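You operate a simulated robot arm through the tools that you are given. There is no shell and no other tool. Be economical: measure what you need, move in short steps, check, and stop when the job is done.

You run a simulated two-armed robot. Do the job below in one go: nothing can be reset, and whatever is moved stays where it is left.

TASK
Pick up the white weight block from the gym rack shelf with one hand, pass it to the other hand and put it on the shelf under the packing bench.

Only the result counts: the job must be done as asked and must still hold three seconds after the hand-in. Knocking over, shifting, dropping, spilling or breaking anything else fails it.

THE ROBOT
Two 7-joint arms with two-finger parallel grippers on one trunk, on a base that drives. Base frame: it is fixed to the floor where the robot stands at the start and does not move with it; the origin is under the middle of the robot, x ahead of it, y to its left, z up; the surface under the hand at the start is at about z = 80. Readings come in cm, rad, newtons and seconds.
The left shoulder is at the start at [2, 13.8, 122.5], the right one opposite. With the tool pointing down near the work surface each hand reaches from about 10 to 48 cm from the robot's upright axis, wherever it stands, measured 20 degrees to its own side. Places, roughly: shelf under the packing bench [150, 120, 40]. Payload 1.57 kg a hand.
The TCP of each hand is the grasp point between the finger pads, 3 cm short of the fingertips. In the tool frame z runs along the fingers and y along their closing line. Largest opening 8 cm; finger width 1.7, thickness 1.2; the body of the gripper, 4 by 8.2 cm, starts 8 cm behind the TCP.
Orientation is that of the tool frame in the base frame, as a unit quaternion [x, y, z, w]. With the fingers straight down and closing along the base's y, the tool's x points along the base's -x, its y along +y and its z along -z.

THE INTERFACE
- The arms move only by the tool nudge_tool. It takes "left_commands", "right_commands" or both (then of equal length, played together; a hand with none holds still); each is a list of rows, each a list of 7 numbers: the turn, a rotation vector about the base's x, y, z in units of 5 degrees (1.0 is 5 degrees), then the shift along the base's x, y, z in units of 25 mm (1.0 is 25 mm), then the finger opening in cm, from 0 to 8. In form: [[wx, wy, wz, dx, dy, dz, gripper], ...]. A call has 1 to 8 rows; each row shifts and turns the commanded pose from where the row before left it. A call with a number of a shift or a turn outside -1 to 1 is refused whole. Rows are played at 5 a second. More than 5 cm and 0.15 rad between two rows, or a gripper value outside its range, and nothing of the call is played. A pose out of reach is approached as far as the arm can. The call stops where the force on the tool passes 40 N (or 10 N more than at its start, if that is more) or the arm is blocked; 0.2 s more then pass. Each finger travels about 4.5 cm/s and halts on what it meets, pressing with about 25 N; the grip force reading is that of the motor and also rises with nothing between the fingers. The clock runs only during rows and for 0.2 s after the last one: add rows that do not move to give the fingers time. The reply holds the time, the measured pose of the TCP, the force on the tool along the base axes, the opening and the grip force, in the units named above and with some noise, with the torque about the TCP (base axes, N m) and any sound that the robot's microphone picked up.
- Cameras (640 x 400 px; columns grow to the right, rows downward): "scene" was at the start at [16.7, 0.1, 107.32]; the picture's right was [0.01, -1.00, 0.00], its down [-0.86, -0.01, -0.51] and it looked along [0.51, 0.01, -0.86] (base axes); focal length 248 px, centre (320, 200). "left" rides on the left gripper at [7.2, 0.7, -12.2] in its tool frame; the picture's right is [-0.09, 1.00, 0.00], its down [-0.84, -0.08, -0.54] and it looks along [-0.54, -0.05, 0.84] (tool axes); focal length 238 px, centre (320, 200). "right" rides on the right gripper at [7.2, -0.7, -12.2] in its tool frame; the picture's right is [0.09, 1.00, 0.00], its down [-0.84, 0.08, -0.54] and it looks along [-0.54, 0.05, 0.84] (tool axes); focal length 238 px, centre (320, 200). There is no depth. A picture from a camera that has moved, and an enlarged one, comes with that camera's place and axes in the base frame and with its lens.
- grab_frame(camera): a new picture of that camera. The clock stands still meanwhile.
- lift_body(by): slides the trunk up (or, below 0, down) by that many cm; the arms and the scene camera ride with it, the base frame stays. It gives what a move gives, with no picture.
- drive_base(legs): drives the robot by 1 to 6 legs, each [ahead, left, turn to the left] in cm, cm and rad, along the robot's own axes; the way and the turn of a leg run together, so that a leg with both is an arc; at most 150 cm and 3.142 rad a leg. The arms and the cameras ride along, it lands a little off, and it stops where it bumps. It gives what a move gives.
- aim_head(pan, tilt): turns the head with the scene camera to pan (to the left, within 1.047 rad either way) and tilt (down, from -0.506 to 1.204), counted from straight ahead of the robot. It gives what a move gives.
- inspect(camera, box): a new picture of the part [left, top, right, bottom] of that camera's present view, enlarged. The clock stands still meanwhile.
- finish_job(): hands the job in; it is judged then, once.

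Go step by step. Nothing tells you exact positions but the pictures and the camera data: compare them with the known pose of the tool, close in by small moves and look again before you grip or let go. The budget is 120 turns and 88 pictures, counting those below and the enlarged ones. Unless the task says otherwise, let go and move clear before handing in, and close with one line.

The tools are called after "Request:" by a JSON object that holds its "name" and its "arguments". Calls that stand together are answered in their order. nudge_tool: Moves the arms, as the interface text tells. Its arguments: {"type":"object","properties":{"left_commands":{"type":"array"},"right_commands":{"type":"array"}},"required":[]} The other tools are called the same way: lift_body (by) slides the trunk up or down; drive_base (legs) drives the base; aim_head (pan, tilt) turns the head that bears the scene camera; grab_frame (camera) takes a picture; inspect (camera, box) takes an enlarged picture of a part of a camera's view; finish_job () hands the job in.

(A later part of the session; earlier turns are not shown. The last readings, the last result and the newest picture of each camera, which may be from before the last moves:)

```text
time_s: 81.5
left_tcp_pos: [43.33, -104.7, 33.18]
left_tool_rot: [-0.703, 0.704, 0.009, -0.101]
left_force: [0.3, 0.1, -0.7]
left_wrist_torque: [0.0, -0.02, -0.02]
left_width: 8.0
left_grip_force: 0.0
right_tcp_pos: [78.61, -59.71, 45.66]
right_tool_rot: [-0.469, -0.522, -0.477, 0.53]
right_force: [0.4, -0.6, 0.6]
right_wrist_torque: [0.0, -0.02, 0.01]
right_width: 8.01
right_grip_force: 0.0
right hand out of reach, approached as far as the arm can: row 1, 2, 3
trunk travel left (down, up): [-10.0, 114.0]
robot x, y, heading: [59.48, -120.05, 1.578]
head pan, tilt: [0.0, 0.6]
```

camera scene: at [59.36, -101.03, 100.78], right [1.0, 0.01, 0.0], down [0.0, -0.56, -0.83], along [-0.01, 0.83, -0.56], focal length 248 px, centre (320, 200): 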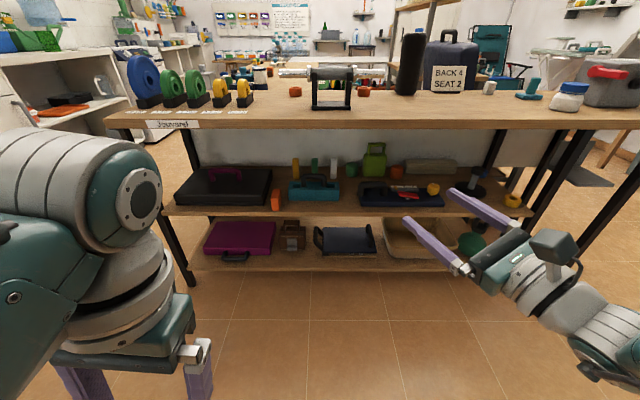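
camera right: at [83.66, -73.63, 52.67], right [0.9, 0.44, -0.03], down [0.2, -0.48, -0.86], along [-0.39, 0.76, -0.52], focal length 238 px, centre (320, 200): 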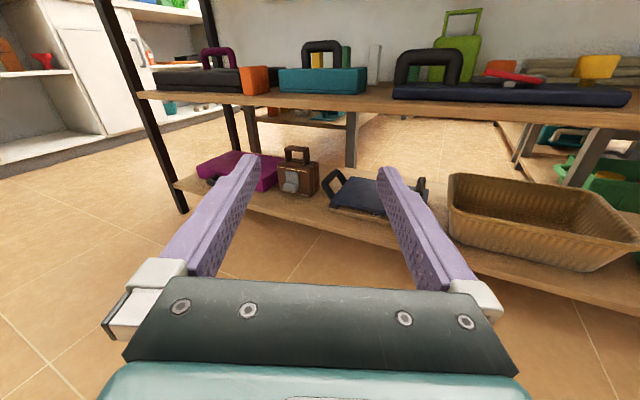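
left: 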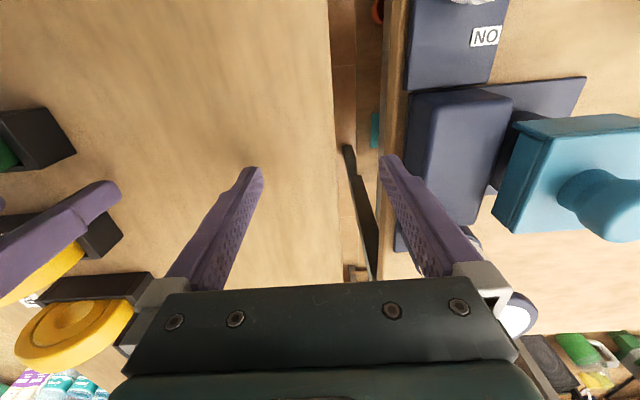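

The right hand is level, straight and within reach. I'll add a 10° downward tilt, raise the trunk to bring it to about z 55, and drive to a stand-off in front of the shelf.

Request:
{"name": "nudge_tool", "arguments": {"right_commands": [[-1, 0, 0, 0, 0, 0, 8], [-1, 0, 0, 0, 0, 0, 8], [0, 0, 0, 0, 0, 0, 8]]}}

Request:
{"name": "lift_body", "arguments": {"by": 11}}

Request:
{"name": "drive_base", "arguments": {"legs": [[18, 13, 0]]}}

Request:
{"name": "grab_frame", "arguments": {"camera": "right"}}

Request:
{"name": "grab_frame", "arguments": {"camera": "scene"}}

```text
time_s: 82.2
left_tcp_pos: [43.36, -104.87, 33.19]
left_tool_rot: [-0.702, 0.705, 0.01, -0.1]
left_force: [-0.2, -0.1, 0.0]
left_wrist_torque: [0.02, 0.02, -0.02]
left_width: 8.01
left_grip_force: 0.1
right_tcp_pos: [78.86, -58.03, 44.8]
right_tool_rot: [0.513, 0.561, 0.43, -0.486]
right_force: [0.1, 0.1, 0.7]
right_wrist_torque: [-0.01, -0.03, -0.02]
right_width: 7.99
right_grip_force: 0.0
right hand out of reach, approached as far as the arm can: row 1, 2
trunk travel left (down, up): [-10.0, 114.0]
robot x, y, heading: [59.05, -119.73, 1.578]
head pan, tilt: [0.0, 0.6]
```

```text
time_s: 83.7
left_tcp_pos: [43.32, -104.86, 44.19]
left_tool_rot: [-0.703, 0.704, 0.01, -0.101]
left_force: [-0.9, -1.0, 0.3]
left_wrist_torque: [0.02, 0.0, 0.01]
left_width: 8.01
left_grip_force: 0.0
right_tcp_pos: [78.65, -58.19, 55.7]
right_tool_rot: [0.514, 0.561, 0.43, -0.486]
right_force: [0.9, -0.7, -0.4]
right_wrist_torque: [0.02, -0.03, 0.03]
right_width: 7.99
right_grip_force: 0.0
trunk travel left (down, up): [-21.0, 103.0]
robot x, y, heading: [59.74, -120.17, 1.576]
head pan, tilt: [0.0, 0.6]
```

```text
time_s: 85.4
left_tcp_pos: [30.35, -86.91, 44.15]
left_tool_rot: [0.704, -0.703, -0.01, 0.101]
left_force: [-0.6, 0.5, 0.1]
left_wrist_torque: [0.02, 0.02, 0.0]
left_width: 8.02
left_grip_force: 0.1
right_tcp_pos: [65.71, -40.34, 55.62]
right_tool_rot: [0.514, 0.561, 0.431, -0.486]
right_force: [-0.8, 0.0, -1.4]
right_wrist_torque: [0.02, -0.02, 0.0]
right_width: 7.99
right_grip_force: 0.0
trunk travel left (down, up): [-21.0, 103.0]
robot x, y, heading: [46.54, -102.5, 1.581]
head pan, tilt: [0.0, 0.6]
```

```text
62 pictures are left
camera right: at [66.28, -51.13, 64.88], right [0.99, 0.12, 0.07], down [0.13, -0.66, -0.74], along [-0.04, 0.74, -0.67], focal length 238 px, centre (320, 200)
```

right: 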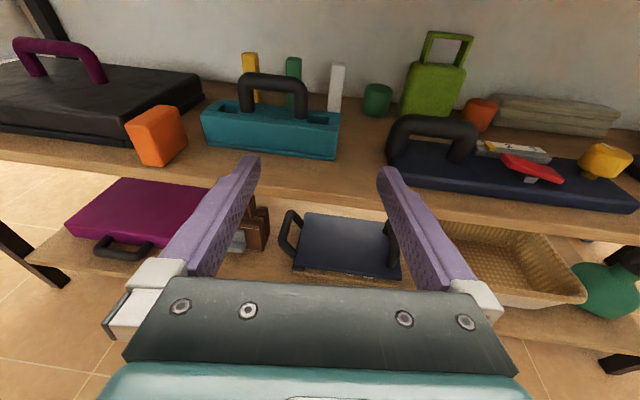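

```text
61 pictures are left
camera scene: at [46.37, -83.22, 71.78], right [1.0, 0.01, 0.0], down [0.0, -0.57, -0.82], along [0.0, 0.82, -0.57], focal length 248 px, centre (320, 200)
```

scene: 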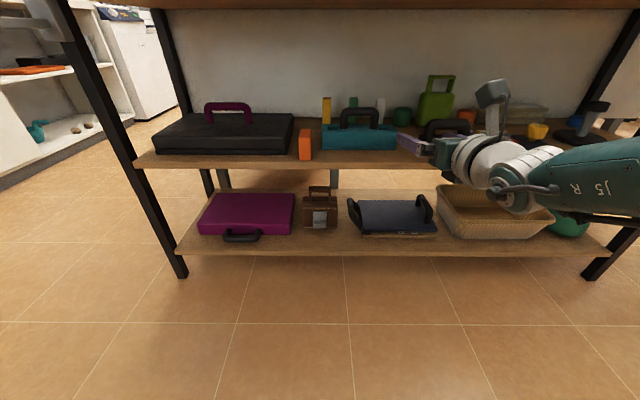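

The arm configuration is good and the white block is visible just behind the right end of the teal box. I'll zoom to triangulate.

Request:
{"name": "inspect", "arguments": {"camera": "right", "box": [220, 30, 420, 155]}}

Request:
{"name": "inspect", "arguments": {"camera": "scene", "box": [300, 80, 460, 180]}}

```text
3.20 times, centred on (320, 92) of right
camera zoom: at [66.28, -51.13, 64.88], right [0.99, 0.12, 0.07], down [0.13, -0.66, -0.74], along [-0.04, 0.74, -0.67], focal length 763 px, centre (320, 544)
```

zoom: 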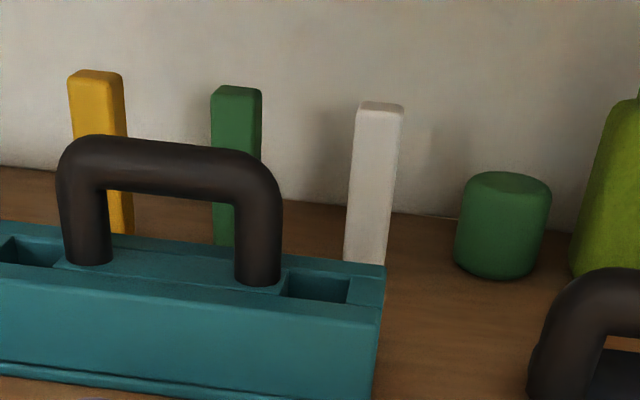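

```text
4.00 times, centred on (380, 130) of scene
camera zoom: at [46.37, -83.22, 71.78], right [1.0, 0.01, 0.0], down [0.0, -0.57, -0.82], along [0.0, 0.82, -0.57], focal length 993 px, centre (80, 480)
```

zoom: 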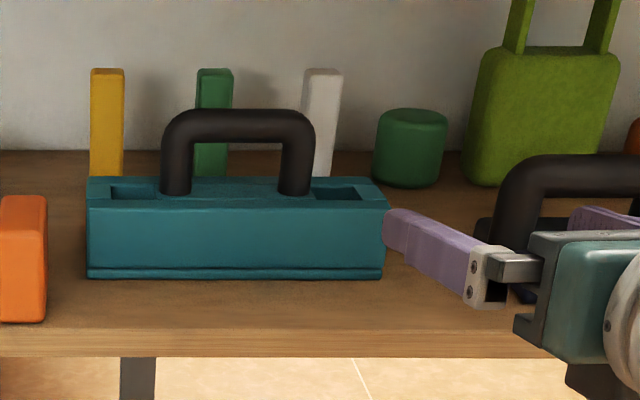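

Estimates: block centre (64.8, −2.7), top z≈54.3, shelf z≈44.3, about 2.5 cm square; teal box top 51, its handle reaches x≤62, z 57; navy handle x≥72, z 53. I'll tilt a bit more (15°), yaw 9° left and narrow the opening.

Request:
{"name": "nudge_tool", "arguments": {"right_commands": [[-0.6, 0, 0.3, 0, 0, 0, 5.2], [-0.6, 0, 0.3, 0, 0, 0, 5.2], [0, 0, 0, 0, 0, 0, 5.2]]}}

```text
time_s: 86.2
left_tcp_pos: [30.08, -86.94, 44.24]
left_tool_rot: [-0.702, 0.704, 0.011, -0.103]
left_force: [-0.2, -0.3, 0.3]
left_wrist_torque: [0.02, 0.0, -0.04]
left_width: 7.99
left_grip_force: 0.1
right_tcp_pos: [65.7, -39.97, 55.38]
right_tool_rot: [0.523, 0.596, 0.387, -0.47]
right_force: [0.7, 0.2, 0.3]
right_wrist_torque: [0.0, -0.02, 0.0]
right_width: 5.18
right_grip_force: 0.0
right hand out of reach, approached as far as the arm can: row 2
trunk travel left (down, up): [-21.0, 103.0]
robot x, y, heading: [46.05, -101.86, 1.576]
head pan, tilt: [0.0, 0.6]
```

Orientation is as wanted (15° down, 9° left). Now lower to z≈52.7 and drive forward 18 cm with a small offset to the right, then look.

Request:
{"name": "lift_body", "arguments": {"by": -2.7}}

Request:
{"name": "drive_base", "arguments": {"legs": [[17, -1.8, 0]]}}

Request:
{"name": "grab_frame", "arguments": {"camera": "right"}}

Request:
{"name": "grab_frame", "arguments": {"camera": "scene"}}

```text
time_s: 86.9
left_tcp_pos: [30.29, -87.03, 41.47]
left_tool_rot: [-0.703, 0.704, 0.011, -0.103]
left_force: [0.1, -0.5, -0.5]
left_wrist_torque: [-0.02, 0.01, 0.03]
left_width: 8.0
left_grip_force: 0.0
right_tcp_pos: [65.84, -39.66, 52.7]
right_tool_rot: [0.525, 0.596, 0.388, -0.468]
right_force: [0.1, 0.4, -0.1]
right_wrist_torque: [-0.02, 0.04, 0.0]
right_width: 5.21
right_grip_force: 0.1
trunk travel left (down, up): [-18.3, 105.7]
robot x, y, heading: [46.56, -101.84, 1.578]
head pan, tilt: [0.0, 0.6]
```

```text
time_s: 88.4
left_tcp_pos: [31.81, -70.03, 41.47]
left_tool_rot: [-0.703, 0.704, 0.01, -0.104]
left_force: [0.4, -0.3, -0.6]
left_wrist_torque: [0.01, -0.01, -0.02]
left_width: 8.0
left_grip_force: 0.0
right_tcp_pos: [67.33, -22.93, 52.72]
right_tool_rot: [0.524, 0.597, 0.386, -0.469]
right_force: [0.7, 0.0, 0.4]
right_wrist_torque: [-0.04, 0.01, 0.01]
right_width: 5.2
right_grip_force: 0.0
trunk travel left (down, up): [-18.3, 105.7]
robot x, y, heading: [48.11, -84.93, 1.583]
head pan, tilt: [0.0, 0.6]
```

```text
58 pictures are left
camera right: at [68.42, -32.71, 62.95], right [0.98, 0.18, 0.06], down [0.17, -0.72, -0.67], along [-0.08, 0.67, -0.74], focal length 238 px, centre (320, 200)
```

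right: 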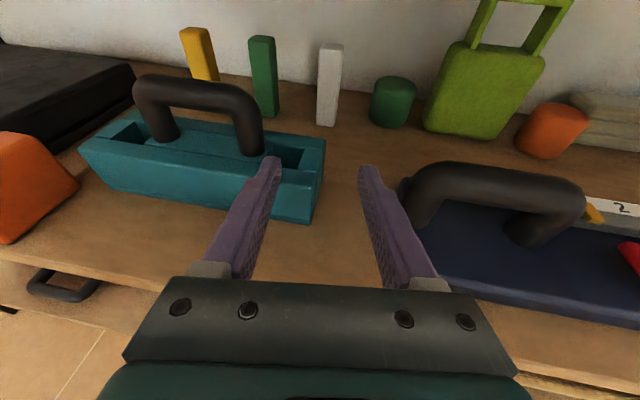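

```text
57 pictures are left
camera scene: at [47.98, -66.31, 69.07], right [1.0, 0.01, 0.0], down [0.0, -0.57, -0.82], along [-0.01, 0.82, -0.57], focal length 248 px, centre (320, 200)
```

scene: 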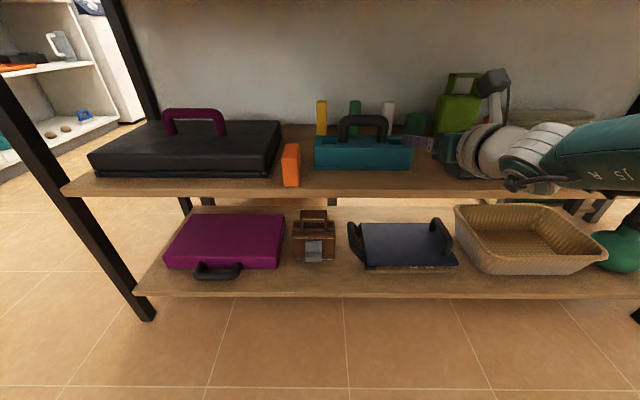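

The fingers are just above the teal box end and beside the navy handle. I'll raise 1.5 cm, advance 10 cm and look again.

Request:
{"name": "lift_body", "arguments": {"by": 1.6}}

Request:
{"name": "drive_base", "arguments": {"legs": [[10, 1.2, 0]]}}

Request:
{"name": "grab_frame", "arguments": {"camera": "right"}}

```text
time_s: 89.0
left_tcp_pos: [31.69, -70.02, 43.07]
left_tool_rot: [-0.703, 0.704, 0.012, -0.103]
left_force: [0.7, -0.1, 0.2]
left_wrist_torque: [0.0, 0.0, 0.01]
left_width: 8.01
left_grip_force: 0.0
right_tcp_pos: [67.28, -22.86, 54.37]
right_tool_rot: [0.523, 0.597, 0.386, -0.47]
right_force: [0.2, 0.5, 0.1]
right_wrist_torque: [-0.02, 0.02, -0.01]
right_width: 5.2
right_grip_force: 0.1
trunk travel left (down, up): [-19.9, 104.1]
robot x, y, heading: [48.18, -85.15, 1.575]
head pan, tilt: [0.0, 0.6]
```

```text
time_s: 90.2
left_tcp_pos: [30.62, -60.05, 43.19]
left_tool_rot: [-0.702, 0.704, 0.011, -0.103]
left_force: [-0.3, -0.3, 0.7]
left_wrist_torque: [-0.01, 0.03, 0.04]
left_width: 7.98
left_grip_force: 0.2
right_tcp_pos: [66.02, -13.0, 54.39]
right_tool_rot: [0.524, 0.596, 0.387, -0.47]
right_force: [0.2, -0.1, 0.9]
right_wrist_torque: [-0.02, 0.04, 0.01]
right_width: 5.21
right_grip_force: 0.0
trunk travel left (down, up): [-19.9, 104.1]
robot x, y, heading: [46.85, -75.3, 1.572]
head pan, tilt: [0.0, 0.6]
```

```text
56 pictures are left
camera right: at [67.22, -22.71, 64.54], right [0.98, 0.18, 0.06], down [0.17, -0.72, -0.67], along [-0.07, 0.67, -0.74], focal length 238 px, centre (320, 200)
```

right: 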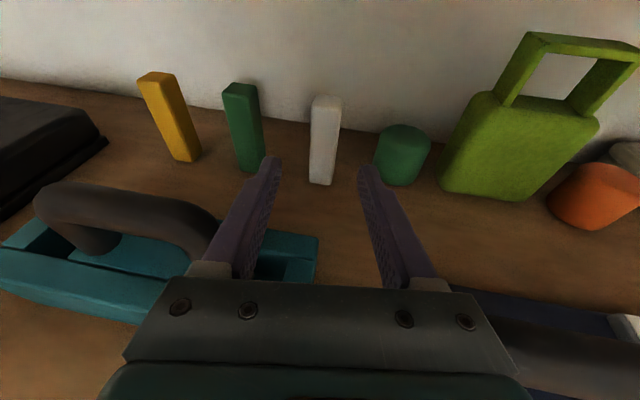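

The block's front face is at y≈−2, centre about (64.75, −0.9). I'll advance 12 cm and 1.3 cm left, then lower 2 cm and check.

Request:
{"name": "drive_base", "arguments": {"legs": [[11.8, 1.3, 0]]}}

Request:
{"name": "grab_frame", "arguments": {"camera": "right"}}

```text
time_s: 91.4
left_tcp_pos: [29.14, -48.27, 43.07]
left_tool_rot: [-0.702, 0.705, 0.011, -0.103]
left_force: [0.7, 0.7, -0.4]
left_wrist_torque: [-0.02, 0.01, 0.0]
left_width: 7.99
left_grip_force: 0.0
right_tcp_pos: [64.75, -1.23, 54.28]
right_tool_rot: [0.525, 0.596, 0.387, -0.468]
right_force: [-0.4, -0.2, -0.1]
right_wrist_torque: [-0.01, 0.02, 0.0]
right_width: 5.2
right_grip_force: 0.0
trunk travel left (down, up): [-19.9, 104.1]
robot x, y, heading: [45.42, -63.06, 1.578]
head pan, tilt: [0.0, 0.6]
```

```text
55 pictures are left
camera right: at [65.88, -10.97, 64.52], right [0.98, 0.17, 0.06], down [0.17, -0.72, -0.67], along [-0.07, 0.67, -0.74], focal length 238 px, centre (320, 200)
```

right: 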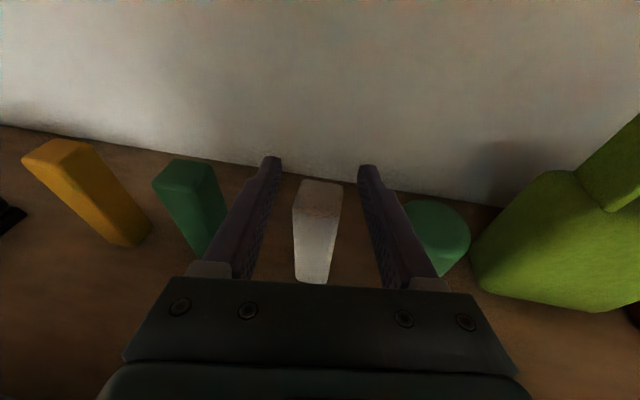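

The block is centred between the fingers. I'll lower 2 cm and close.

Request:
{"name": "lift_body", "arguments": {"by": -2.2}}

Request:
{"name": "nudge_tool", "arguments": {"right_commands": [[0, 0, 0, 0, 0, 0, 2.0], [0, 0, 0, 0, 0, 0, 0], [0, 0, 0, 0, 0, 0, 0], [0, 0, 0, 0, 0, 0, 0], [0, 0, 0, 0, 0, 0, 0]]}}

Request:
{"name": "grab_frame", "arguments": {"camera": "right"}}

```text
time_s: 92.1
left_tcp_pos: [29.2, -48.18, 40.87]
left_tool_rot: [-0.703, 0.703, 0.012, -0.104]
left_force: [0.1, -0.1, -0.3]
left_wrist_torque: [-0.03, -0.01, -0.01]
left_width: 7.98
left_grip_force: 0.0
right_tcp_pos: [64.83, -0.94, 52.15]
right_tool_rot: [0.524, 0.596, 0.387, -0.469]
right_force: [-0.2, 0.2, -0.3]
right_wrist_torque: [-0.04, 0.01, 0.01]
right_width: 5.21
right_grip_force: 0.1
trunk travel left (down, up): [-17.7, 106.3]
robot x, y, heading: [45.27, -63.48, 1.568]
head pan, tilt: [0.0, 0.6]
```

```text
time_s: 93.3
left_tcp_pos: [29.17, -48.19, 40.94]
left_tool_rot: [-0.703, 0.704, 0.012, -0.102]
left_force: [-1.1, -0.4, -0.8]
left_wrist_torque: [0.01, -0.03, -0.01]
left_width: 7.97
left_grip_force: 0.2
right_tcp_pos: [64.91, -1.17, 52.02]
right_tool_rot: [0.525, 0.597, 0.387, -0.468]
right_force: [0.5, -0.2, -0.1]
right_wrist_torque: [0.1, -0.15, -0.05]
right_width: 2.68
right_grip_force: 25.0
trunk travel left (down, up): [-17.7, 106.3]
robot x, y, heading: [45.73, -63.33, 1.581]
head pan, tilt: [0.0, 0.6]
```

```text
54 pictures are left
camera right: at [65.95, -10.86, 62.37], right [0.98, 0.17, 0.06], down [0.17, -0.72, -0.67], along [-0.07, 0.67, -0.74], focal length 238 px, centre (320, 200)
```

right: 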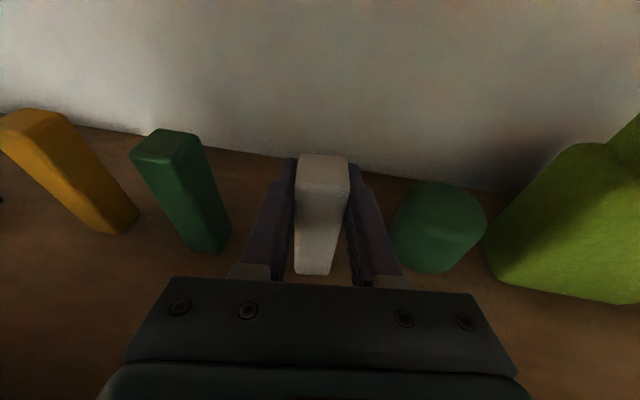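

Gripped (2.68 cm, 25 N). I'll lift 8 cm to clear the teal box, checking the grip, then back out.

Request:
{"name": "lift_body", "arguments": {"by": 3}}

Request:
{"name": "lift_body", "arguments": {"by": 5}}

Request:
{"name": "grab_frame", "arguments": {"camera": "scene"}}

```text
time_s: 94.0
left_tcp_pos: [29.09, -48.29, 43.76]
left_tool_rot: [-0.703, 0.704, 0.011, -0.104]
left_force: [0.4, -0.2, 0.1]
left_wrist_torque: [0.02, 0.01, -0.01]
left_width: 7.98
left_grip_force: 0.1
right_tcp_pos: [64.75, -1.08, 54.87]
right_tool_rot: [0.524, 0.597, 0.386, -0.47]
right_force: [-0.1, -0.2, -3.5]
right_wrist_torque: [0.02, 0.01, -0.03]
right_width: 2.7
right_grip_force: 25.1
trunk travel left (down, up): [-20.7, 103.3]
robot x, y, heading: [45.29, -63.16, 1.571]
head pan, tilt: [0.0, 0.6]
```

```text
time_s: 94.9
left_tcp_pos: [29.13, -48.19, 48.78]
left_tool_rot: [-0.702, 0.704, 0.012, -0.103]
left_force: [0.7, -0.8, -0.1]
left_wrist_torque: [0.03, -0.01, -0.02]
left_width: 8.01
left_grip_force: 0.0
right_tcp_pos: [64.69, -1.22, 60.13]
right_tool_rot: [0.525, 0.596, 0.387, -0.468]
right_force: [0.3, 0.1, -4.4]
right_wrist_torque: [0.04, -0.02, 0.01]
right_width: 2.69
right_grip_force: 25.2
trunk travel left (down, up): [-25.7, 98.3]
robot x, y, heading: [45.47, -63.43, 1.578]
head pan, tilt: [0.0, 0.6]
```

```text
53 pictures are left
camera scene: at [45.39, -44.5, 76.47], right [1.0, 0.01, 0.0], down [0.0, -0.57, -0.82], along [0.0, 0.82, -0.57], focal length 248 px, centre (320, 200)
```

scene: 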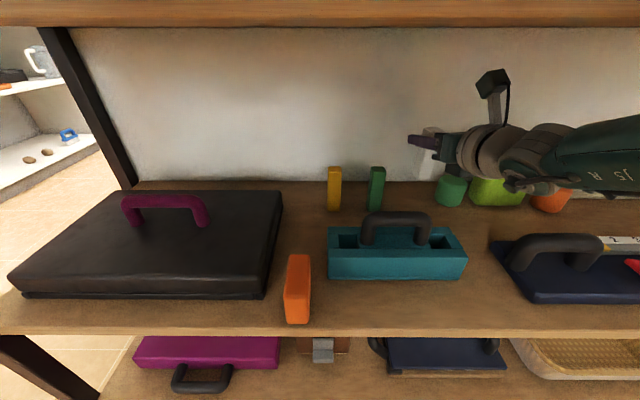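

Lifted cleanly, about 0.4 kg. Now back straight out to open floor.

Request:
{"name": "drive_base", "arguments": {"legs": [[-20, -1.5, 0], [-55, 0, 0]]}}

Request:
{"name": "grab_frame", "arguments": {"camera": "right"}}

Request:
{"name": "grab_frame", "arguments": {"camera": "scene"}}

```text
time_s: 99.3
left_tcp_pos: [30.9, -122.72, 48.84]
left_tool_rot: [-0.702, 0.705, 0.011, -0.103]
left_force: [0.4, -0.4, 0.4]
left_wrist_torque: [0.0, -0.02, 0.03]
left_width: 8.0
left_grip_force: 0.1
right_tcp_pos: [66.66, -75.64, 60.07]
right_tool_rot: [0.525, 0.595, 0.388, -0.468]
right_force: [-0.1, -0.4, -4.3]
right_wrist_torque: [0.05, -0.02, -0.03]
right_width: 2.7
right_grip_force: 25.2
trunk travel left (down, up): [-25.7, 98.3]
robot x, y, heading: [47.5, -137.59, 1.573]
head pan, tilt: [0.0, 0.6]
```

```text
52 pictures are left
camera right: at [67.79, -85.47, 70.34], right [0.98, 0.17, 0.06], down [0.17, -0.72, -0.67], along [-0.07, 0.67, -0.74], focal length 238 px, centre (320, 200)
```

right: 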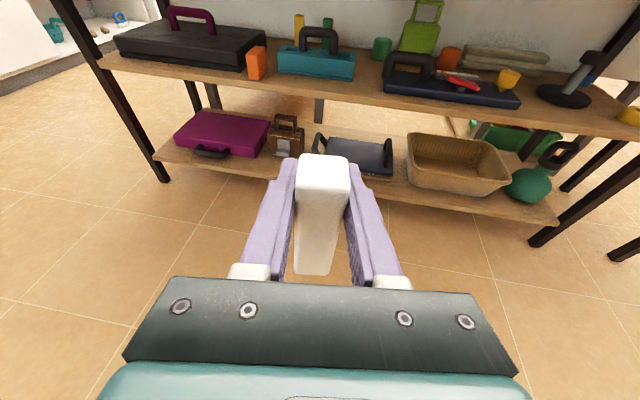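

```text
51 pictures are left
camera scene: at [47.25, -118.98, 76.48], right [1.0, 0.0, 0.0], down [0.0, -0.57, -0.82], along [0.0, 0.82, -0.57], focal length 248 px, centre (320, 200)
```

scene: 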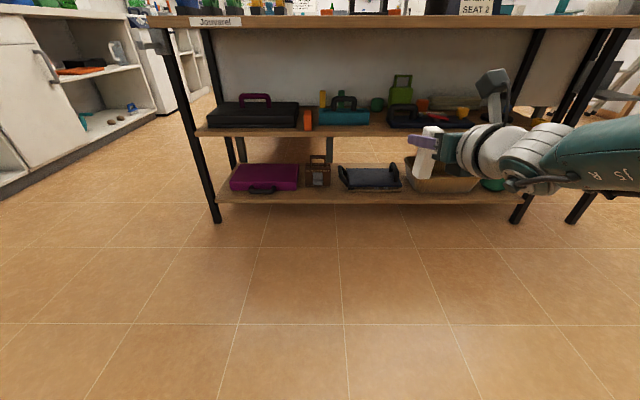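

The block is held upright. Next the left hand mirrors the same inward turn, well away from the right hand.

Request:
{"name": "nudge_tool", "arguments": {"left_commands": [[0, 0, 0, -0.4, 1, 0, 8], [0, 0, 0, -0.4, 1, 0, 8], [0, 0, 0, -0.4, 1, 0, 8], [0, 0, 0, -0.4, 1, 0, 8], [0, 0, 0, -0.4, 1, 0, 8], [0, 0, 0, -0.4, 1, 0, 8], [0, -1, 1, -0.4, 1, 0, 8], [0, -1, 1, -0.2, 0.5, 0, 8]]}}

Request:
{"name": "nudge_tool", "arguments": {"left_commands": [[0, -1, 1, 0, 0.1, 0, 8], [0, -1, 1, 0, 0.1, 0, 8], [0, -1, 1, 0, 0.2, 0, 8], [0, -1, 1, 0, 0.2, 0, 8], [0, -1, 1, 0, 0.2, 0, 8], [0, -1, 1, 0, 0.2, 0, 8], [0, -1, 1, 0, 0.2, 0, 8], [0, -1, 1, 0, 0.2, 0, 8]]}}

Request:
{"name": "nudge_tool", "arguments": {"left_commands": [[0, -1, 1, 0, 0.2, 0, 8], [0, -1, 1, 0, 0.2, 0, 8], [0, -1, 1, 0, 0.2, 0, 8], [0, -1, 1, 0, 0.2, 0, 8], [0, -1, 1, 0, 0.2, 0, 8], [0, 0, 0, 0, 0, 0, 8]]}}

```text
time_s: 101.1
left_tcp_pos: [23.51, -103.93, 48.79]
left_tool_rot: [0.758, -0.648, 0.058, 0.04]
left_force: [0.1, 0.2, -0.5]
left_wrist_torque: [0.01, -0.03, -0.02]
left_width: 8.0
left_grip_force: 0.0
right_tcp_pos: [66.63, -75.63, 60.03]
right_tool_rot: [0.525, 0.595, 0.388, -0.469]
right_force: [0.4, -0.2, -3.2]
right_wrist_torque: [0.07, 0.0, 0.03]
right_width: 2.69
right_grip_force: 24.9
trunk travel left (down, up): [-25.7, 98.3]
robot x, y, heading: [47.21, -137.72, 1.571]
head pan, tilt: [0.0, 0.6]
```

```text
time_s: 102.9
left_tcp_pos: [23.4, -100.45, 48.91]
left_tool_rot: [0.866, -0.328, 0.321, -0.199]
left_force: [-0.4, -0.1, -0.2]
left_wrist_torque: [0.03, -0.01, 0.04]
left_width: 7.95
left_grip_force: 0.0
right_tcp_pos: [66.73, -75.72, 60.13]
right_tool_rot: [0.525, 0.595, 0.387, -0.468]
right_force: [1.2, -0.4, -3.6]
right_wrist_torque: [0.03, 0.02, 0.0]
right_width: 2.69
right_grip_force: 25.4
trunk travel left (down, up): [-25.7, 98.3]
robot x, y, heading: [47.4, -137.41, 1.575]
head pan, tilt: [0.0, 0.6]
```

```text
time_s: 104.3
left_tcp_pos: [23.75, -98.47, 49.34]
left_tool_rot: [0.827, -0.085, 0.448, -0.33]
left_force: [-0.2, -0.5, 0.6]
left_wrist_torque: [-0.04, -0.03, 0.0]
left_width: 8.01
left_grip_force: 0.1
left hand out of reach, approached as far as the arm can: row 5
right_tcp_pos: [66.67, -75.63, 60.14]
right_tool_rot: [0.525, 0.596, 0.387, -0.469]
right_force: [0.3, -0.4, -4.9]
right_wrist_torque: [-0.01, -0.02, -0.02]
right_width: 2.67
right_grip_force: 25.3
trunk travel left (down, up): [-25.7, 98.3]
robot x, y, heading: [47.22, -138.04, 1.574]
head pan, tilt: [0.0, 0.6]
```

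The left hand points right-forward with camera up. I'll bring the right hand back toward the middle and yaw it left so the two hands meet at right angles.

Request:
{"name": "nudge_tool", "arguments": {"right_commands": [[0, 0, 0.55, -0.4, -0.8, 0, 0], [0, 0, 0.55, -0.4, -0.8, 0, 0], [0, 0, 0.55, -0.4, -0.8, 0, 0], [0, 0, 0.55, -0.4, -0.8, 0, 0], [0, 0, 0.55, -0.4, -0.8, 0, 0], [0, 0, 0.55, -0.4, -0.8, 0, 0], [0, 0, 0.55, -0.4, -0.8, 0, 0], [0, 0, 0.55, -0.4, -0.8, 0, 0]]}}

Request:
{"name": "grab_frame", "arguments": {"camera": "scene"}}

```text
time_s: 106.1
left_tcp_pos: [23.74, -98.54, 49.19]
left_tool_rot: [0.827, -0.084, 0.448, -0.329]
left_force: [-0.6, -0.2, 0.6]
left_wrist_torque: [-0.02, -0.03, -0.01]
left_width: 8.0
left_grip_force: 0.0
right_tcp_pos: [59.52, -82.73, 53.81]
right_tool_rot: [0.401, 0.685, 0.291, -0.535]
right_force: [0.8, 0.0, -3.8]
right_wrist_torque: [0.04, 0.04, 0.0]
right_width: 2.7
right_grip_force: 25.0
right hand out of reach, approached as far as the arm can: row 1, 2, 3, 4, 5, 6, 7, 8
trunk travel left (down, up): [-25.7, 98.3]
robot x, y, heading: [47.48, -137.96, 1.572]
head pan, tilt: [0.0, 0.6]
```

```text
50 pictures are left
camera scene: at [47.24, -119.02, 76.47], right [1.0, 0.0, 0.0], down [0.0, -0.57, -0.82], along [0.0, 0.82, -0.57], focal length 248 px, centre (320, 200)
```

scene: 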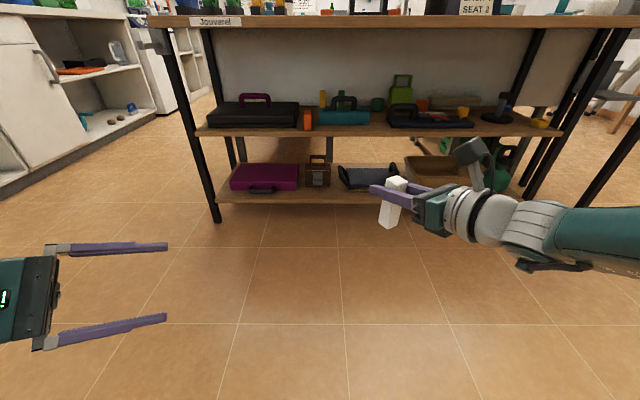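

The right hand holds the block at about (59.5, −82.7), yawed 31° left. Next I level the left hand's roll and bring it toward a stand-off point left of the block.

Request:
{"name": "nudge_tool", "arguments": {"left_commands": [[-0.77, -0.66, 0.35, 0.4, 0.4, 0.2, 8], [-0.77, -0.66, 0.35, 0.4, 0.4, 0.2, 8], [-0.77, -0.66, 0.35, 0.4, 0.4, 0.2, 8], [-0.77, -0.66, 0.35, 0.4, 0.4, 0.2, 8], [-0.77, -0.66, 0.35, 0.4, 0.4, 0.2, 8], [-0.77, -0.66, 0.35, 0.4, 0.3, 0.2, 8], [-0.77, -0.66, 0.35, 0.4, 0.3, 0.2, 8], [-0.77, -0.66, 0.35, 0.4, 0.3, 0.2, 8]]}}

Request:
{"name": "grab_frame", "arguments": {"camera": "left"}}

```text
time_s: 107.9
left_tcp_pos: [32.15, -91.66, 53.67]
left_tool_rot: [0.765, 0.213, 0.586, -0.163]
left_force: [0.2, 0.7, 0.7]
left_wrist_torque: [-0.02, -0.01, 0.01]
left_width: 8.0
left_grip_force: 0.1
left hand out of reach, approached as far as the arm can: row 4
right_tcp_pos: [59.44, -82.55, 53.71]
right_tool_rot: [0.401, 0.685, 0.291, -0.534]
right_force: [-0.6, 0.2, -4.4]
right_wrist_torque: [0.01, -0.01, 0.0]
right_width: 2.69
right_grip_force: 25.1
trunk travel left (down, up): [-25.7, 98.3]
robot x, y, heading: [47.49, -137.8, 1.575]
head pan, tilt: [0.0, 0.6]
```

```text
49 pictures are left
camera left: at [23.91, -97.35, 63.83], right [0.49, -0.87, -0.09], down [-0.68, -0.31, -0.67], along [0.55, 0.39, -0.74], focal length 238 px, centre (320, 200)
```

left: 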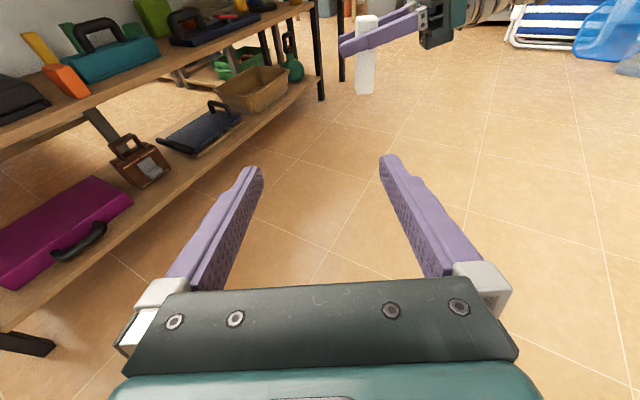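

Left orientation is exactly as wanted, perpendicular to the right hand, and the block shows ahead. I'll move it to a stand-off about 16 cm from the block, aligned and slightly lower than the right fingers.

Request:
{"name": "nudge_tool", "arguments": {"left_commands": [[0, 0, 0, 0.69, 0.03, -0.21, 6], [0, 0, 0, 0.69, 0.03, -0.21, 6], [0, 0, 0, 0.69, 0.03, -0.21, 6], [0, 0, 0, 0.69, 0.03, -0.21, 6], [0, 0, 0, 0.69, 0.03, -0.21, 6], [0, 0, 0, 0.69, 0.03, -0.21, 6], [0, 0, 0, 0.69, 0.03, -0.21, 6], [0, 0, 0, 0.69, 0.03, -0.21, 6]]}}

Request:
{"name": "grab_frame", "arguments": {"camera": "left"}}

```text
time_s: 109.7
left_tcp_pos: [46.33, -92.15, 50.81]
left_tool_rot: [0.766, 0.21, 0.586, -0.161]
left_force: [0.4, 0.0, -0.1]
left_wrist_torque: [-0.01, 0.0, 0.01]
left_width: 6.0
left_grip_force: 0.1
left hand out of reach, approached as far as the arm can: row 2, 5, 6, 7, 8
right_tcp_pos: [59.44, -82.54, 53.73]
right_tool_rot: [0.401, 0.685, 0.291, -0.534]
right_force: [1.1, -0.2, -4.1]
right_wrist_torque: [0.05, 0.03, 0.0]
right_width: 2.71
right_grip_force: 25.3
trunk travel left (down, up): [-25.7, 98.3]
robot x, y, heading: [47.32, -137.98, 1.572]
head pan, tilt: [0.0, 0.6]
```

```text
48 pictures are left
camera left: at [38.11, -97.67, 60.97], right [0.49, -0.87, -0.09], down [-0.68, -0.31, -0.67], along [0.55, 0.39, -0.74], focal length 238 px, centre (320, 200)
```

left: 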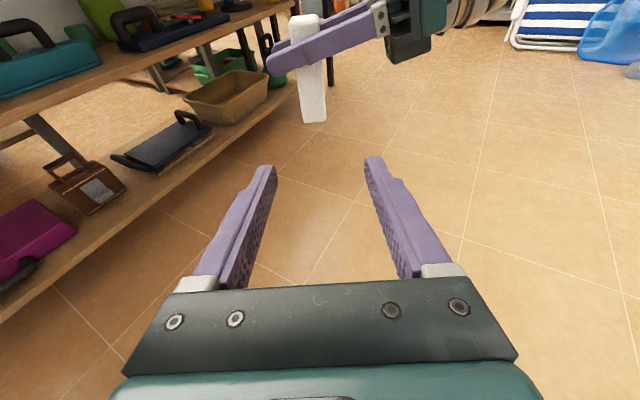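

Both wrists are near their maximum reach, so the meeting point should come closer to the robot. I'll pull the right hand back.

Request:
{"name": "nudge_tool", "arguments": {"right_commands": [[0, 0, 0, 0, -0.6, 0.0, 0], [0, 0, 0, 0, -0.6, 0.0, 0], [0, 0, 0, 0, -0.6, 0, 0], [0, 0, 0, 0, -0.6, 0, 0]]}}

```text
time_s: 110.7
left_tcp_pos: [46.24, -92.09, 50.82]
left_tool_rot: [0.765, 0.21, 0.587, -0.162]
left_force: [-0.6, 0.0, -0.3]
left_wrist_torque: [0.0, 0.03, 0.03]
left_width: 5.99
left_grip_force: 0.0
right_tcp_pos: [59.76, -85.38, 50.79]
right_tool_rot: [0.402, 0.685, 0.291, -0.534]
right_force: [0.1, -0.1, -3.3]
right_wrist_torque: [0.03, 0.02, -0.03]
right_width: 2.67
right_grip_force: 25.3
right hand out of reach, approached as far as the arm can: row 1, 2, 3, 4
trunk travel left (down, up): [-25.7, 98.3]
robot x, y, heading: [46.62, -137.72, 1.575]
head pan, tilt: [0.0, 0.6]
```

It slides along its reach boundary, so the commanded height is probably too low. I'll raise the command.

Request:
{"name": "nudge_tool", "arguments": {"right_commands": [[0, 0, 0, 0, -0.3, 0.8, 0], [0, 0, 0, 0, -0.3, 0.8, 0], [0, 0, 0, 0, -0.3, 0.8, 0], [0, 0, 0, 0, -0.3, 0.8, 0]]}}

```text
time_s: 111.7
left_tcp_pos: [46.39, -92.03, 50.81]
left_tool_rot: [0.766, 0.21, 0.586, -0.161]
left_force: [-0.3, 0.3, 0.5]
left_wrist_torque: [0.0, -0.02, -0.05]
left_width: 6.02
left_grip_force: 0.1
right_tcp_pos: [60.24, -82.54, 53.98]
right_tool_rot: [0.401, 0.685, 0.29, -0.534]
right_force: [0.4, 0.0, -4.2]
right_wrist_torque: [0.02, 0.02, 0.04]
right_width: 2.69
right_grip_force: 25.4
right hand out of reach, approached as far as the arm can: row 1, 2, 3, 4
trunk travel left (down, up): [-25.7, 98.3]
robot x, y, heading: [47.4, -137.68, 1.574]
head pan, tilt: [0.0, 0.6]
```

Movement is only tangential, so the command lies beyond reach along forward-down. I'll step the command back and up until the hand follows.

Request:
{"name": "nudge_tool", "arguments": {"right_commands": [[0, 0, 0, 0, -0.7, 0.7, 0], [0, 0, 0, 0, -0.7, 0.7, 0], [0, 0, 0, 0, -0.7, 0.7, 0], [0, 0, 0, 0, -0.7, 0.7, 0]]}}

```text
time_s: 112.7
left_tcp_pos: [46.23, -92.0, 50.88]
left_tool_rot: [0.765, 0.211, 0.586, -0.162]
left_force: [-0.4, 0.2, 0.2]
left_wrist_torque: [0.01, 0.01, 0.01]
left_width: 6.01
left_grip_force: 0.0
right_tcp_pos: [60.48, -82.59, 53.99]
right_tool_rot: [0.401, 0.685, 0.29, -0.535]
right_force: [0.3, 0.8, -4.6]
right_wrist_torque: [0.03, 0.01, -0.03]
right_width: 2.69
right_grip_force: 24.9
right hand out of reach, approached as far as the arm can: row 1, 2, 3, 4
trunk travel left (down, up): [-25.7, 98.3]
robot x, y, heading: [47.07, -137.76, 1.576]
head pan, tilt: [0.0, 0.6]
```

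Request:
{"name": "nudge_tool", "arguments": {"right_commands": [[0, 0, 0, 0, -0.7, 0.7, 0], [0, 0, 0, 0, -0.7, 0.7, 0], [0, 0, 0, 0, -0.7, 0.7, 0], [0, 0, 0, 0, -0.7, 0.7, 0]]}}

```text
time_s: 113.7
left_tcp_pos: [46.34, -92.05, 50.7]
left_tool_rot: [0.765, 0.211, 0.586, -0.162]
left_force: [0.3, -0.8, -0.5]
left_wrist_torque: [0.01, 0.01, 0.0]
left_width: 6.01
left_grip_force: 0.0
right_tcp_pos: [60.43, -82.5, 53.88]
right_tool_rot: [0.402, 0.685, 0.29, -0.534]
right_force: [-0.7, 0.7, -3.9]
right_wrist_torque: [0.02, 0.02, 0.02]
right_width: 2.7
right_grip_force: 25.0
right hand out of reach, approached as far as the arm can: row 1, 2, 3, 4
trunk travel left (down, up): [-25.7, 98.3]
robot x, y, heading: [47.19, -137.81, 1.573]
head pan, tilt: [0.0, 0.6]
```

The right hand may be at an inner limit rather than an outer one. Instead I'll try to advance the left hand along its fingers toward the block.

Request:
{"name": "nudge_tool", "arguments": {"left_commands": [[0, 0, 0, 0.65, 0.45, -0.1, 6], [0, 0, 0, 0.65, 0.45, -0.1, 6], [0, 0, 0, 0.65, 0.45, -0.1, 6], [0, 0, 0, 0.65, 0.45, -0.1, 6]]}}

Request:
{"name": "grab_frame", "arguments": {"camera": "left"}}

```text
time_s: 114.7
left_tcp_pos: [50.84, -90.94, 52.79]
left_tool_rot: [0.765, 0.211, 0.586, -0.163]
left_force: [-0.5, -0.2, -0.4]
left_wrist_torque: [-0.03, -0.02, -0.01]
left_width: 6.02
left_grip_force: 0.1
left hand out of reach, approached as far as the arm can: row 1, 2, 3, 4
right_tcp_pos: [60.41, -82.5, 53.91]
right_tool_rot: [0.401, 0.684, 0.292, -0.535]
right_force: [-0.6, 0.4, -3.6]
right_wrist_torque: [0.04, 0.04, -0.02]
right_width: 2.69
right_grip_force: 25.0
trunk travel left (down, up): [-25.7, 98.3]
robot x, y, heading: [47.52, -137.6, 1.573]
head pan, tilt: [0.0, 0.6]
```

```text
47 pictures are left
camera left: at [42.61, -96.55, 62.88], right [0.49, -0.87, -0.09], down [-0.68, -0.31, -0.67], along [0.55, 0.39, -0.74], focal length 238 px, centre (320, 200)
```

left: 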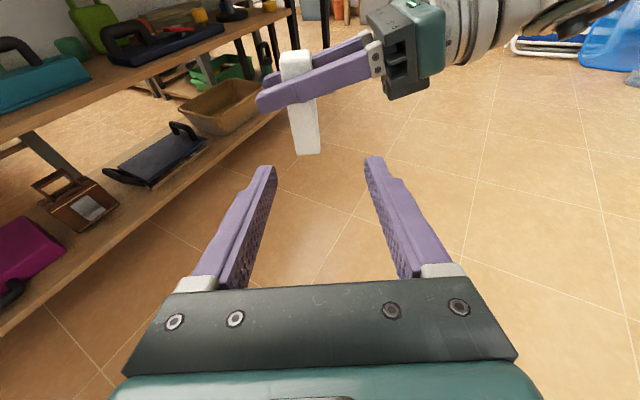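

The left arm is at its outer limit. I'll rotate both hands 30° to the left and shift the block left, so that the left hand points more forward and reaches further.

Request:
{"name": "nudge_tool", "arguments": {"left_commands": [[0, 0, 0.7, -0.8, -0.4, 0, 6], [0, 0, 0.7, -0.8, -0.4, 0, 6], [0, 0, 0.7, -0.6, -0.2, 0, 6], [0, 0, 0.7, -0.6, 0, 0, 6], [0, 0, 0.7, -0.6, 0, 0, 6], [0, 0, 0.7, -0.6, 0, 0, 6], [0, 0, 0.7, -0.4, 0, 0, 6], [0, 0, 0.7, -0.4, 0, 0, 6]], "right_commands": [[0, 0, 0, 0, 0, 0, 0], [0, 0, 0, 0, 0, 0, 0], [0, 0, 0.7, -0.5, 0, 0, 0], [0, 0, 0.7, -0.5, 0, 0, 0], [0, 0, 0.7, -0.5, 0, 0, 0], [0, 0, 0.7, -0.5, 0, 0, 0], [0, 0, 0.7, -0.5, 0, 0, 0], [0, 0, 0.7, -0.5, 0, 0, 0]]}}

Request:
{"name": "nudge_tool", "arguments": {"right_commands": [[0, 0, 0.7, -0.5, 0, 0, 0], [0, 0, 0.7, -0.5, 0, 0, 0]]}}

Request:
{"name": "grab_frame", "arguments": {"camera": "left"}}

Request:
{"name": "grab_frame", "arguments": {"camera": "scene"}}

```text
time_s: 116.5
left_tcp_pos: [39.19, -88.5, 47.82]
left_tool_rot: [0.691, 0.39, 0.53, -0.3]
left_force: [-0.2, 0.3, 0.0]
left_wrist_torque: [0.02, 0.0, 0.03]
left_width: 6.01
left_grip_force: 0.1
left hand out of reach, approached as far as the arm can: row 1, 2, 3, 4, 5, 6, 7, 8
right_tcp_pos: [50.55, -84.9, 57.27]
right_tool_rot: [0.269, 0.748, 0.187, -0.578]
right_force: [-0.3, 0.0, -3.1]
right_wrist_torque: [0.05, 0.02, 0.0]
right_width: 2.69
right_grip_force: 25.1
right hand out of reach, approached as far as the arm can: row 3, 4, 5, 6, 7, 8
trunk travel left (down, up): [-25.7, 98.3]
robot x, y, heading: [47.56, -137.83, 1.573]
head pan, tilt: [0.0, 0.6]
```

```text
time_s: 117.1
left_tcp_pos: [39.22, -88.5, 47.75]
left_tool_rot: [0.692, 0.389, 0.53, -0.298]
left_force: [-0.4, 0.1, 0.0]
left_wrist_torque: [0.0, -0.04, -0.01]
left_width: 6.0
left_grip_force: 0.1
right_tcp_pos: [47.55, -86.05, 58.5]
right_tool_rot: [0.224, 0.761, 0.153, -0.589]
right_force: [-0.6, -0.5, -3.8]
right_wrist_torque: [0.05, 0.02, 0.0]
right_width: 2.7
right_grip_force: 24.5
right hand out of reach, approached as far as the arm can: row 1, 2
trunk travel left (down, up): [-25.7, 98.3]
robot x, y, heading: [47.2, -138.01, 1.569]
head pan, tilt: [0.0, 0.6]
```

```text
46 pictures are left
camera left: at [34.64, -97.28, 57.93], right [0.84, -0.54, -0.09], down [-0.45, -0.59, -0.67], along [0.3, 0.6, -0.74], focal length 238 px, centre (320, 200)
```

left: 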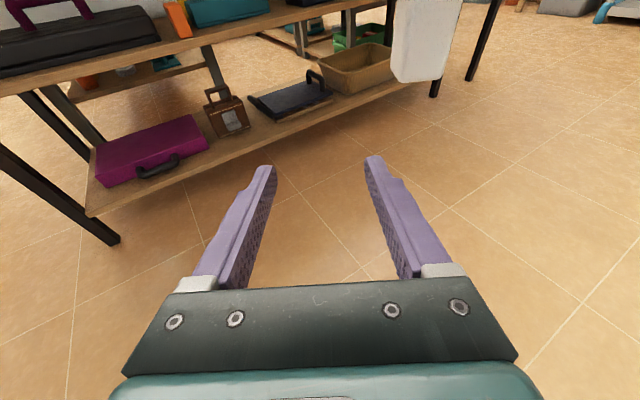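

```text
45 pictures are left
camera scene: at [47.24, -118.98, 76.47], right [1.0, 0.0, 0.0], down [0.0, -0.57, -0.82], along [0.0, 0.82, -0.57], focal length 248 px, centre (320, 200)
```

scene: 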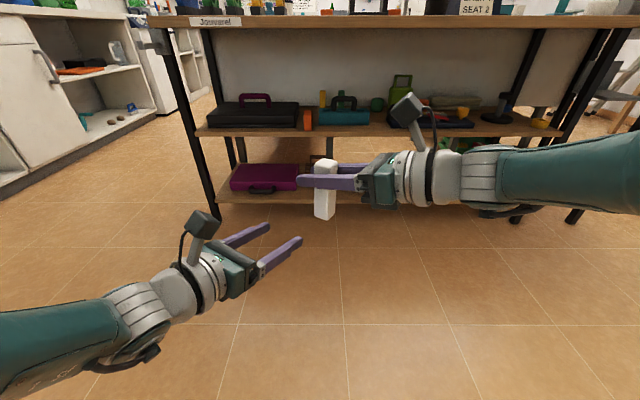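

Both hands are now perpendicular and close. I'll back the left hand a little, align it laterally with the block and raise it to about 4 cm below the right fingers.

Request:
{"name": "nudge_tool", "arguments": {"left_commands": [[0, 0, 0, 0, -0.8, 0, 6], [0, 0, 0, 0, -0.8, 0, 6], [0, 0, 0, 0, -0.8, 0.2, 6], [0, 0, 0, 0.2, -0.6, 0.4, 6], [0, 0, 0, 0.2, 0, 0.6, 6], [0, 0, 0, 0.2, 0, 0.6, 6], [0, 0, 0, 0.2, 0, 0.6, 6], [0, 0, 0, 0, 0, 0.4, 6]]}}

Request:
{"name": "grab_frame", "arguments": {"camera": "left"}}

```text
time_s: 118.9
left_tcp_pos: [41.72, -90.13, 46.65]
left_tool_rot: [0.692, 0.389, 0.53, -0.299]
left_force: [-0.7, 0.6, 0.3]
left_wrist_torque: [-0.03, -0.03, -0.01]
left_width: 5.99
left_grip_force: 0.1
left hand out of reach, approached as far as the arm can: row 1, 2, 3, 4, 5, 6, 7, 8
right_tcp_pos: [47.34, -86.04, 58.55]
right_tool_rot: [0.224, 0.761, 0.153, -0.589]
right_force: [-0.2, -0.7, -3.9]
right_wrist_torque: [0.01, 0.04, 0.0]
right_width: 2.68
right_grip_force: 25.1
trunk travel left (down, up): [-25.7, 98.3]
robot x, y, heading: [47.14, -137.92, 1.576]
head pan, tilt: [0.0, 0.6]
```

```text
44 pictures are left
camera left: at [37.13, -98.85, 56.84], right [0.84, -0.54, -0.09], down [-0.45, -0.59, -0.67], along [0.3, 0.6, -0.74], focal length 238 px, centre (320, 200)
```

left: 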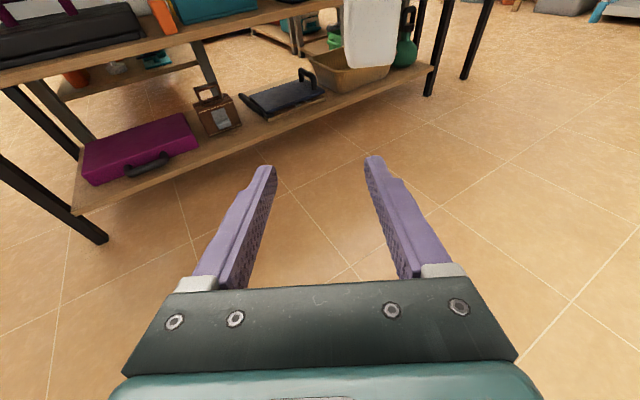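

The arms cannot fold closer (minimum distance from the shoulder), so the meeting point should be further forward. I'll push the right hand 8 cm forward, then bring the left hand underneath and up.

Request:
{"name": "nudge_tool", "arguments": {"right_commands": [[0, 0, 0, 0, 0.8, 0, 0], [0, 0, 0, 0, 0.8, 0, 0], [0, 0, 0, 0, 0.8, 0, 0], [0, 0, 0, 0, 0.8, 0, 0], [0, 0, 0, 0, 0, 0, 0]]}}

Request:
{"name": "nudge_tool", "arguments": {"left_commands": [[0, 0, 0, 0.5, 0.6, 0, 6], [0, 0, 0, 0.5, 0.6, 0, 6], [0, 0, 0, 0.5, 0.6, 0, 6], [0, 0, 0, 0.5, 0.6, 0, 6], [0, 0, 0, 0, 0, 0, 6]]}}

Request:
{"name": "grab_frame", "arguments": {"camera": "left"}}

```text
time_s: 120.1
left_tcp_pos: [41.79, -90.09, 46.7]
left_tool_rot: [0.691, 0.389, 0.53, -0.299]
left_force: [0.5, 0.1, 1.1]
left_wrist_torque: [0.0, 0.01, 0.03]
left_width: 6.0
left_grip_force: 0.1
right_tcp_pos: [46.8, -84.44, 61.08]
right_tool_rot: [0.224, 0.762, 0.152, -0.589]
right_force: [0.5, -0.2, -3.2]
right_wrist_torque: [0.04, 0.0, 0.02]
right_width: 2.7
right_grip_force: 25.5
right hand out of reach, approached as far as the arm can: row 1, 2, 3, 4
trunk travel left (down, up): [-25.7, 98.3]
robot x, y, heading: [47.3, -137.95, 1.574]
head pan, tilt: [0.0, 0.6]
```

```text
time_s: 121.3
left_tcp_pos: [44.8, -87.52, 49.3]
left_tool_rot: [0.691, 0.39, 0.529, -0.3]
left_force: [0.4, 0.2, -0.9]
left_wrist_torque: [0.01, 0.02, 0.02]
left_width: 5.99
left_grip_force: 0.1
left hand out of reach, approached as far as the arm can: row 1, 2, 3, 4
right_tcp_pos: [46.79, -84.57, 60.97]
right_tool_rot: [0.224, 0.761, 0.153, -0.589]
right_force: [0.3, -0.8, -3.3]
right_wrist_torque: [0.02, 0.0, 0.04]
right_width: 2.68
right_grip_force: 24.8
trunk travel left (down, up): [-25.7, 98.3]
robot x, y, heading: [47.54, -138.03, 1.572]
head pan, tilt: [0.0, 0.6]
```

```text
43 pictures are left
camera left: at [40.24, -96.31, 59.48], right [0.84, -0.54, -0.09], down [-0.45, -0.59, -0.67], along [0.3, 0.6, -0.74], focal length 238 px, centre (320, 200)
```

left: 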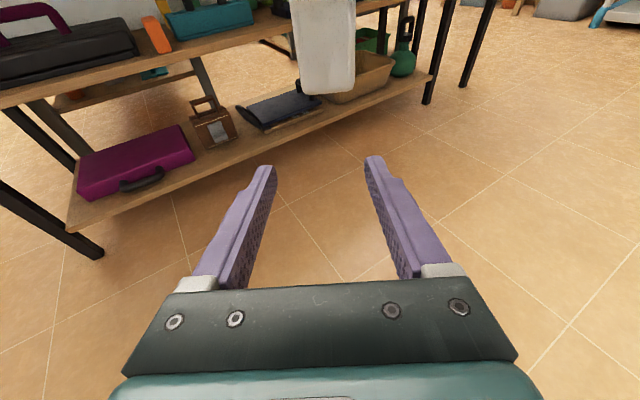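

Working through the command history, both commands drifted behind an inner reach limit; feasible poses lie forward and down. I'll first drop the left hand clear, then bring the right command forward and down to about (47, −78, 58).

Request:
{"name": "nudge_tool", "arguments": {"left_commands": [[0, 0, 0, -0.28, 0.36, -0.84, 6], [0, 0, 0, -0.28, 0.36, -0.84, 6], [0, 0, 0, -0.28, 0.36, -0.84, 6], [0, 0, 0, -0.28, 0.36, -0.84, 6], [0, 0, 0, -0.28, 0.36, -0.84, 6], [0, 0, 0, 0, 0, 0, 6]]}}

Request:
{"name": "nudge_tool", "arguments": {"right_commands": [[0, 0, 0, -0.05, 0.95, -0.8, 0], [0, 0, 0, -0.05, 0.95, -0.8, 0], [0, 0, 0, -0.05, 0.95, -0.8, 0], [0, 0, 0, -0.05, 0.95, -0.8, 0], [0, 0, 0, -0.05, 0.95, -0.8, 0], [0, 0, 0, -0.05, 0.95, -0.8, 0], [0, 0, 0, -0.05, 0.95, -0.8, 0]]}}

```text
time_s: 122.7
left_tcp_pos: [44.76, -87.31, 49.28]
left_tool_rot: [0.692, 0.389, 0.53, -0.299]
left_force: [-0.2, 0.4, 0.4]
left_wrist_torque: [-0.02, -0.02, -0.01]
left_width: 6.01
left_grip_force: 0.0
left hand out of reach, approached as far as the arm can: row 1, 2, 3, 4, 5
right_tcp_pos: [46.87, -84.51, 61.04]
right_tool_rot: [0.224, 0.762, 0.153, -0.588]
right_force: [-1.0, -0.1, -3.4]
right_wrist_torque: [0.02, 0.05, -0.02]
right_width: 2.7
right_grip_force: 25.3
trunk travel left (down, up): [-25.7, 98.3]
robot x, y, heading: [47.22, -137.67, 1.572]
head pan, tilt: [0.0, 0.6]
```

```text
time_s: 124.3
left_tcp_pos: [44.66, -87.52, 49.32]
left_tool_rot: [0.692, 0.389, 0.53, -0.299]
left_force: [-0.2, -0.6, -0.3]
left_wrist_torque: [0.03, -0.02, -0.01]
left_width: 5.99
left_grip_force: 0.1
right_tcp_pos: [46.75, -84.64, 61.08]
right_tool_rot: [0.225, 0.761, 0.154, -0.589]
right_force: [-0.1, 0.9, -3.9]
right_wrist_torque: [0.03, 0.06, 0.03]
right_width: 2.68
right_grip_force: 24.9
right hand out of reach, approached as far as the arm can: row 1, 2, 3, 4, 5, 6, 7
trunk travel left (down, up): [-25.7, 98.3]
robot x, y, heading: [47.27, -137.79, 1.577]
head pan, tilt: [0.0, 0.6]
```

Both forward and backward commands stall, which looks like a straight-elbow singularity. I'll test breaking it on the empty left hand by rolling it back a little while pulling in.

Request:
{"name": "nudge_tool", "arguments": {"left_commands": [[0.5, 0.83, -0.26, 0, -0.3, 0, 6], [0.5, 0.83, -0.26, 0, -0.5, 0.2, 6], [0.5, 0.83, -0.26, 0, -0.5, 0.2, 6], [0.5, 0.83, -0.26, 0, -0.5, 0.2, 6], [0.5, 0.83, -0.26, 0, -0.5, 0.2, 6], [0, 0, 0, 0, -0.5, 0.2, 6], [0, 0, 0, 0, -0.5, 0.2, 6], [0, 0, 0, 0, 0, 0, 6]]}}

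Request:
{"name": "aim_head", "arguments": {"pan": 0.3, "tilt": 0.9}}

Request:
{"name": "grab_frame", "arguments": {"camera": "scene"}}

```text
time_s: 126.1
left_tcp_pos: [45.75, -91.11, 46.57]
left_tool_rot: [0.76, 0.23, 0.451, -0.408]
left_force: [1.2, -0.4, -0.2]
left_wrist_torque: [-0.01, 0.02, -0.02]
left_width: 6.02
left_grip_force: 0.0
left hand out of reach, approached as far as the arm can: row 1, 2, 3, 4, 5, 6, 7
right_tcp_pos: [46.88, -84.56, 61.12]
right_tool_rot: [0.224, 0.762, 0.153, -0.589]
right_force: [-0.4, 0.7, -3.3]
right_wrist_torque: [0.05, 0.0, -0.02]
right_width: 2.69
right_grip_force: 25.0
trunk travel left (down, up): [-25.7, 98.3]
robot x, y, heading: [47.07, -137.39, 1.575]
head pan, tilt: [0.0, 0.6]
```

```text
time_s: 126.9
left_tcp_pos: [45.94, -91.15, 46.52]
left_tool_rot: [0.76, 0.231, 0.451, -0.408]
left_force: [0.8, 0.5, -0.7]
left_wrist_torque: [-0.02, -0.03, 0.02]
left_width: 5.97
left_grip_force: 0.0
right_tcp_pos: [46.87, -84.57, 61.1]
right_tool_rot: [0.223, 0.761, 0.152, -0.589]
right_force: [-0.8, 0.6, -4.4]
right_wrist_torque: [0.01, 0.03, -0.03]
right_width: 2.71
right_grip_force: 24.9
trunk travel left (down, up): [-25.7, 98.3]
robot x, y, heading: [47.32, -137.85, 1.579]
head pan, tilt: [0.3, 0.901]
```

```text
42 pictures are left
camera scene: at [45.04, -120.62, 74.0], right [0.95, 0.3, 0.0], down [0.23, -0.75, -0.62], along [-0.19, 0.59, -0.78], focal length 248 px, centre (320, 200)
```

scene: 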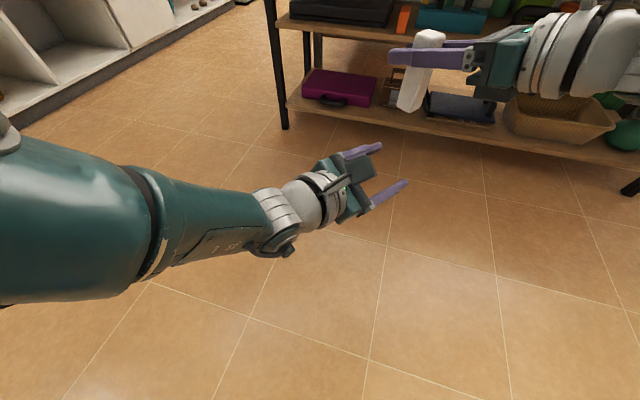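

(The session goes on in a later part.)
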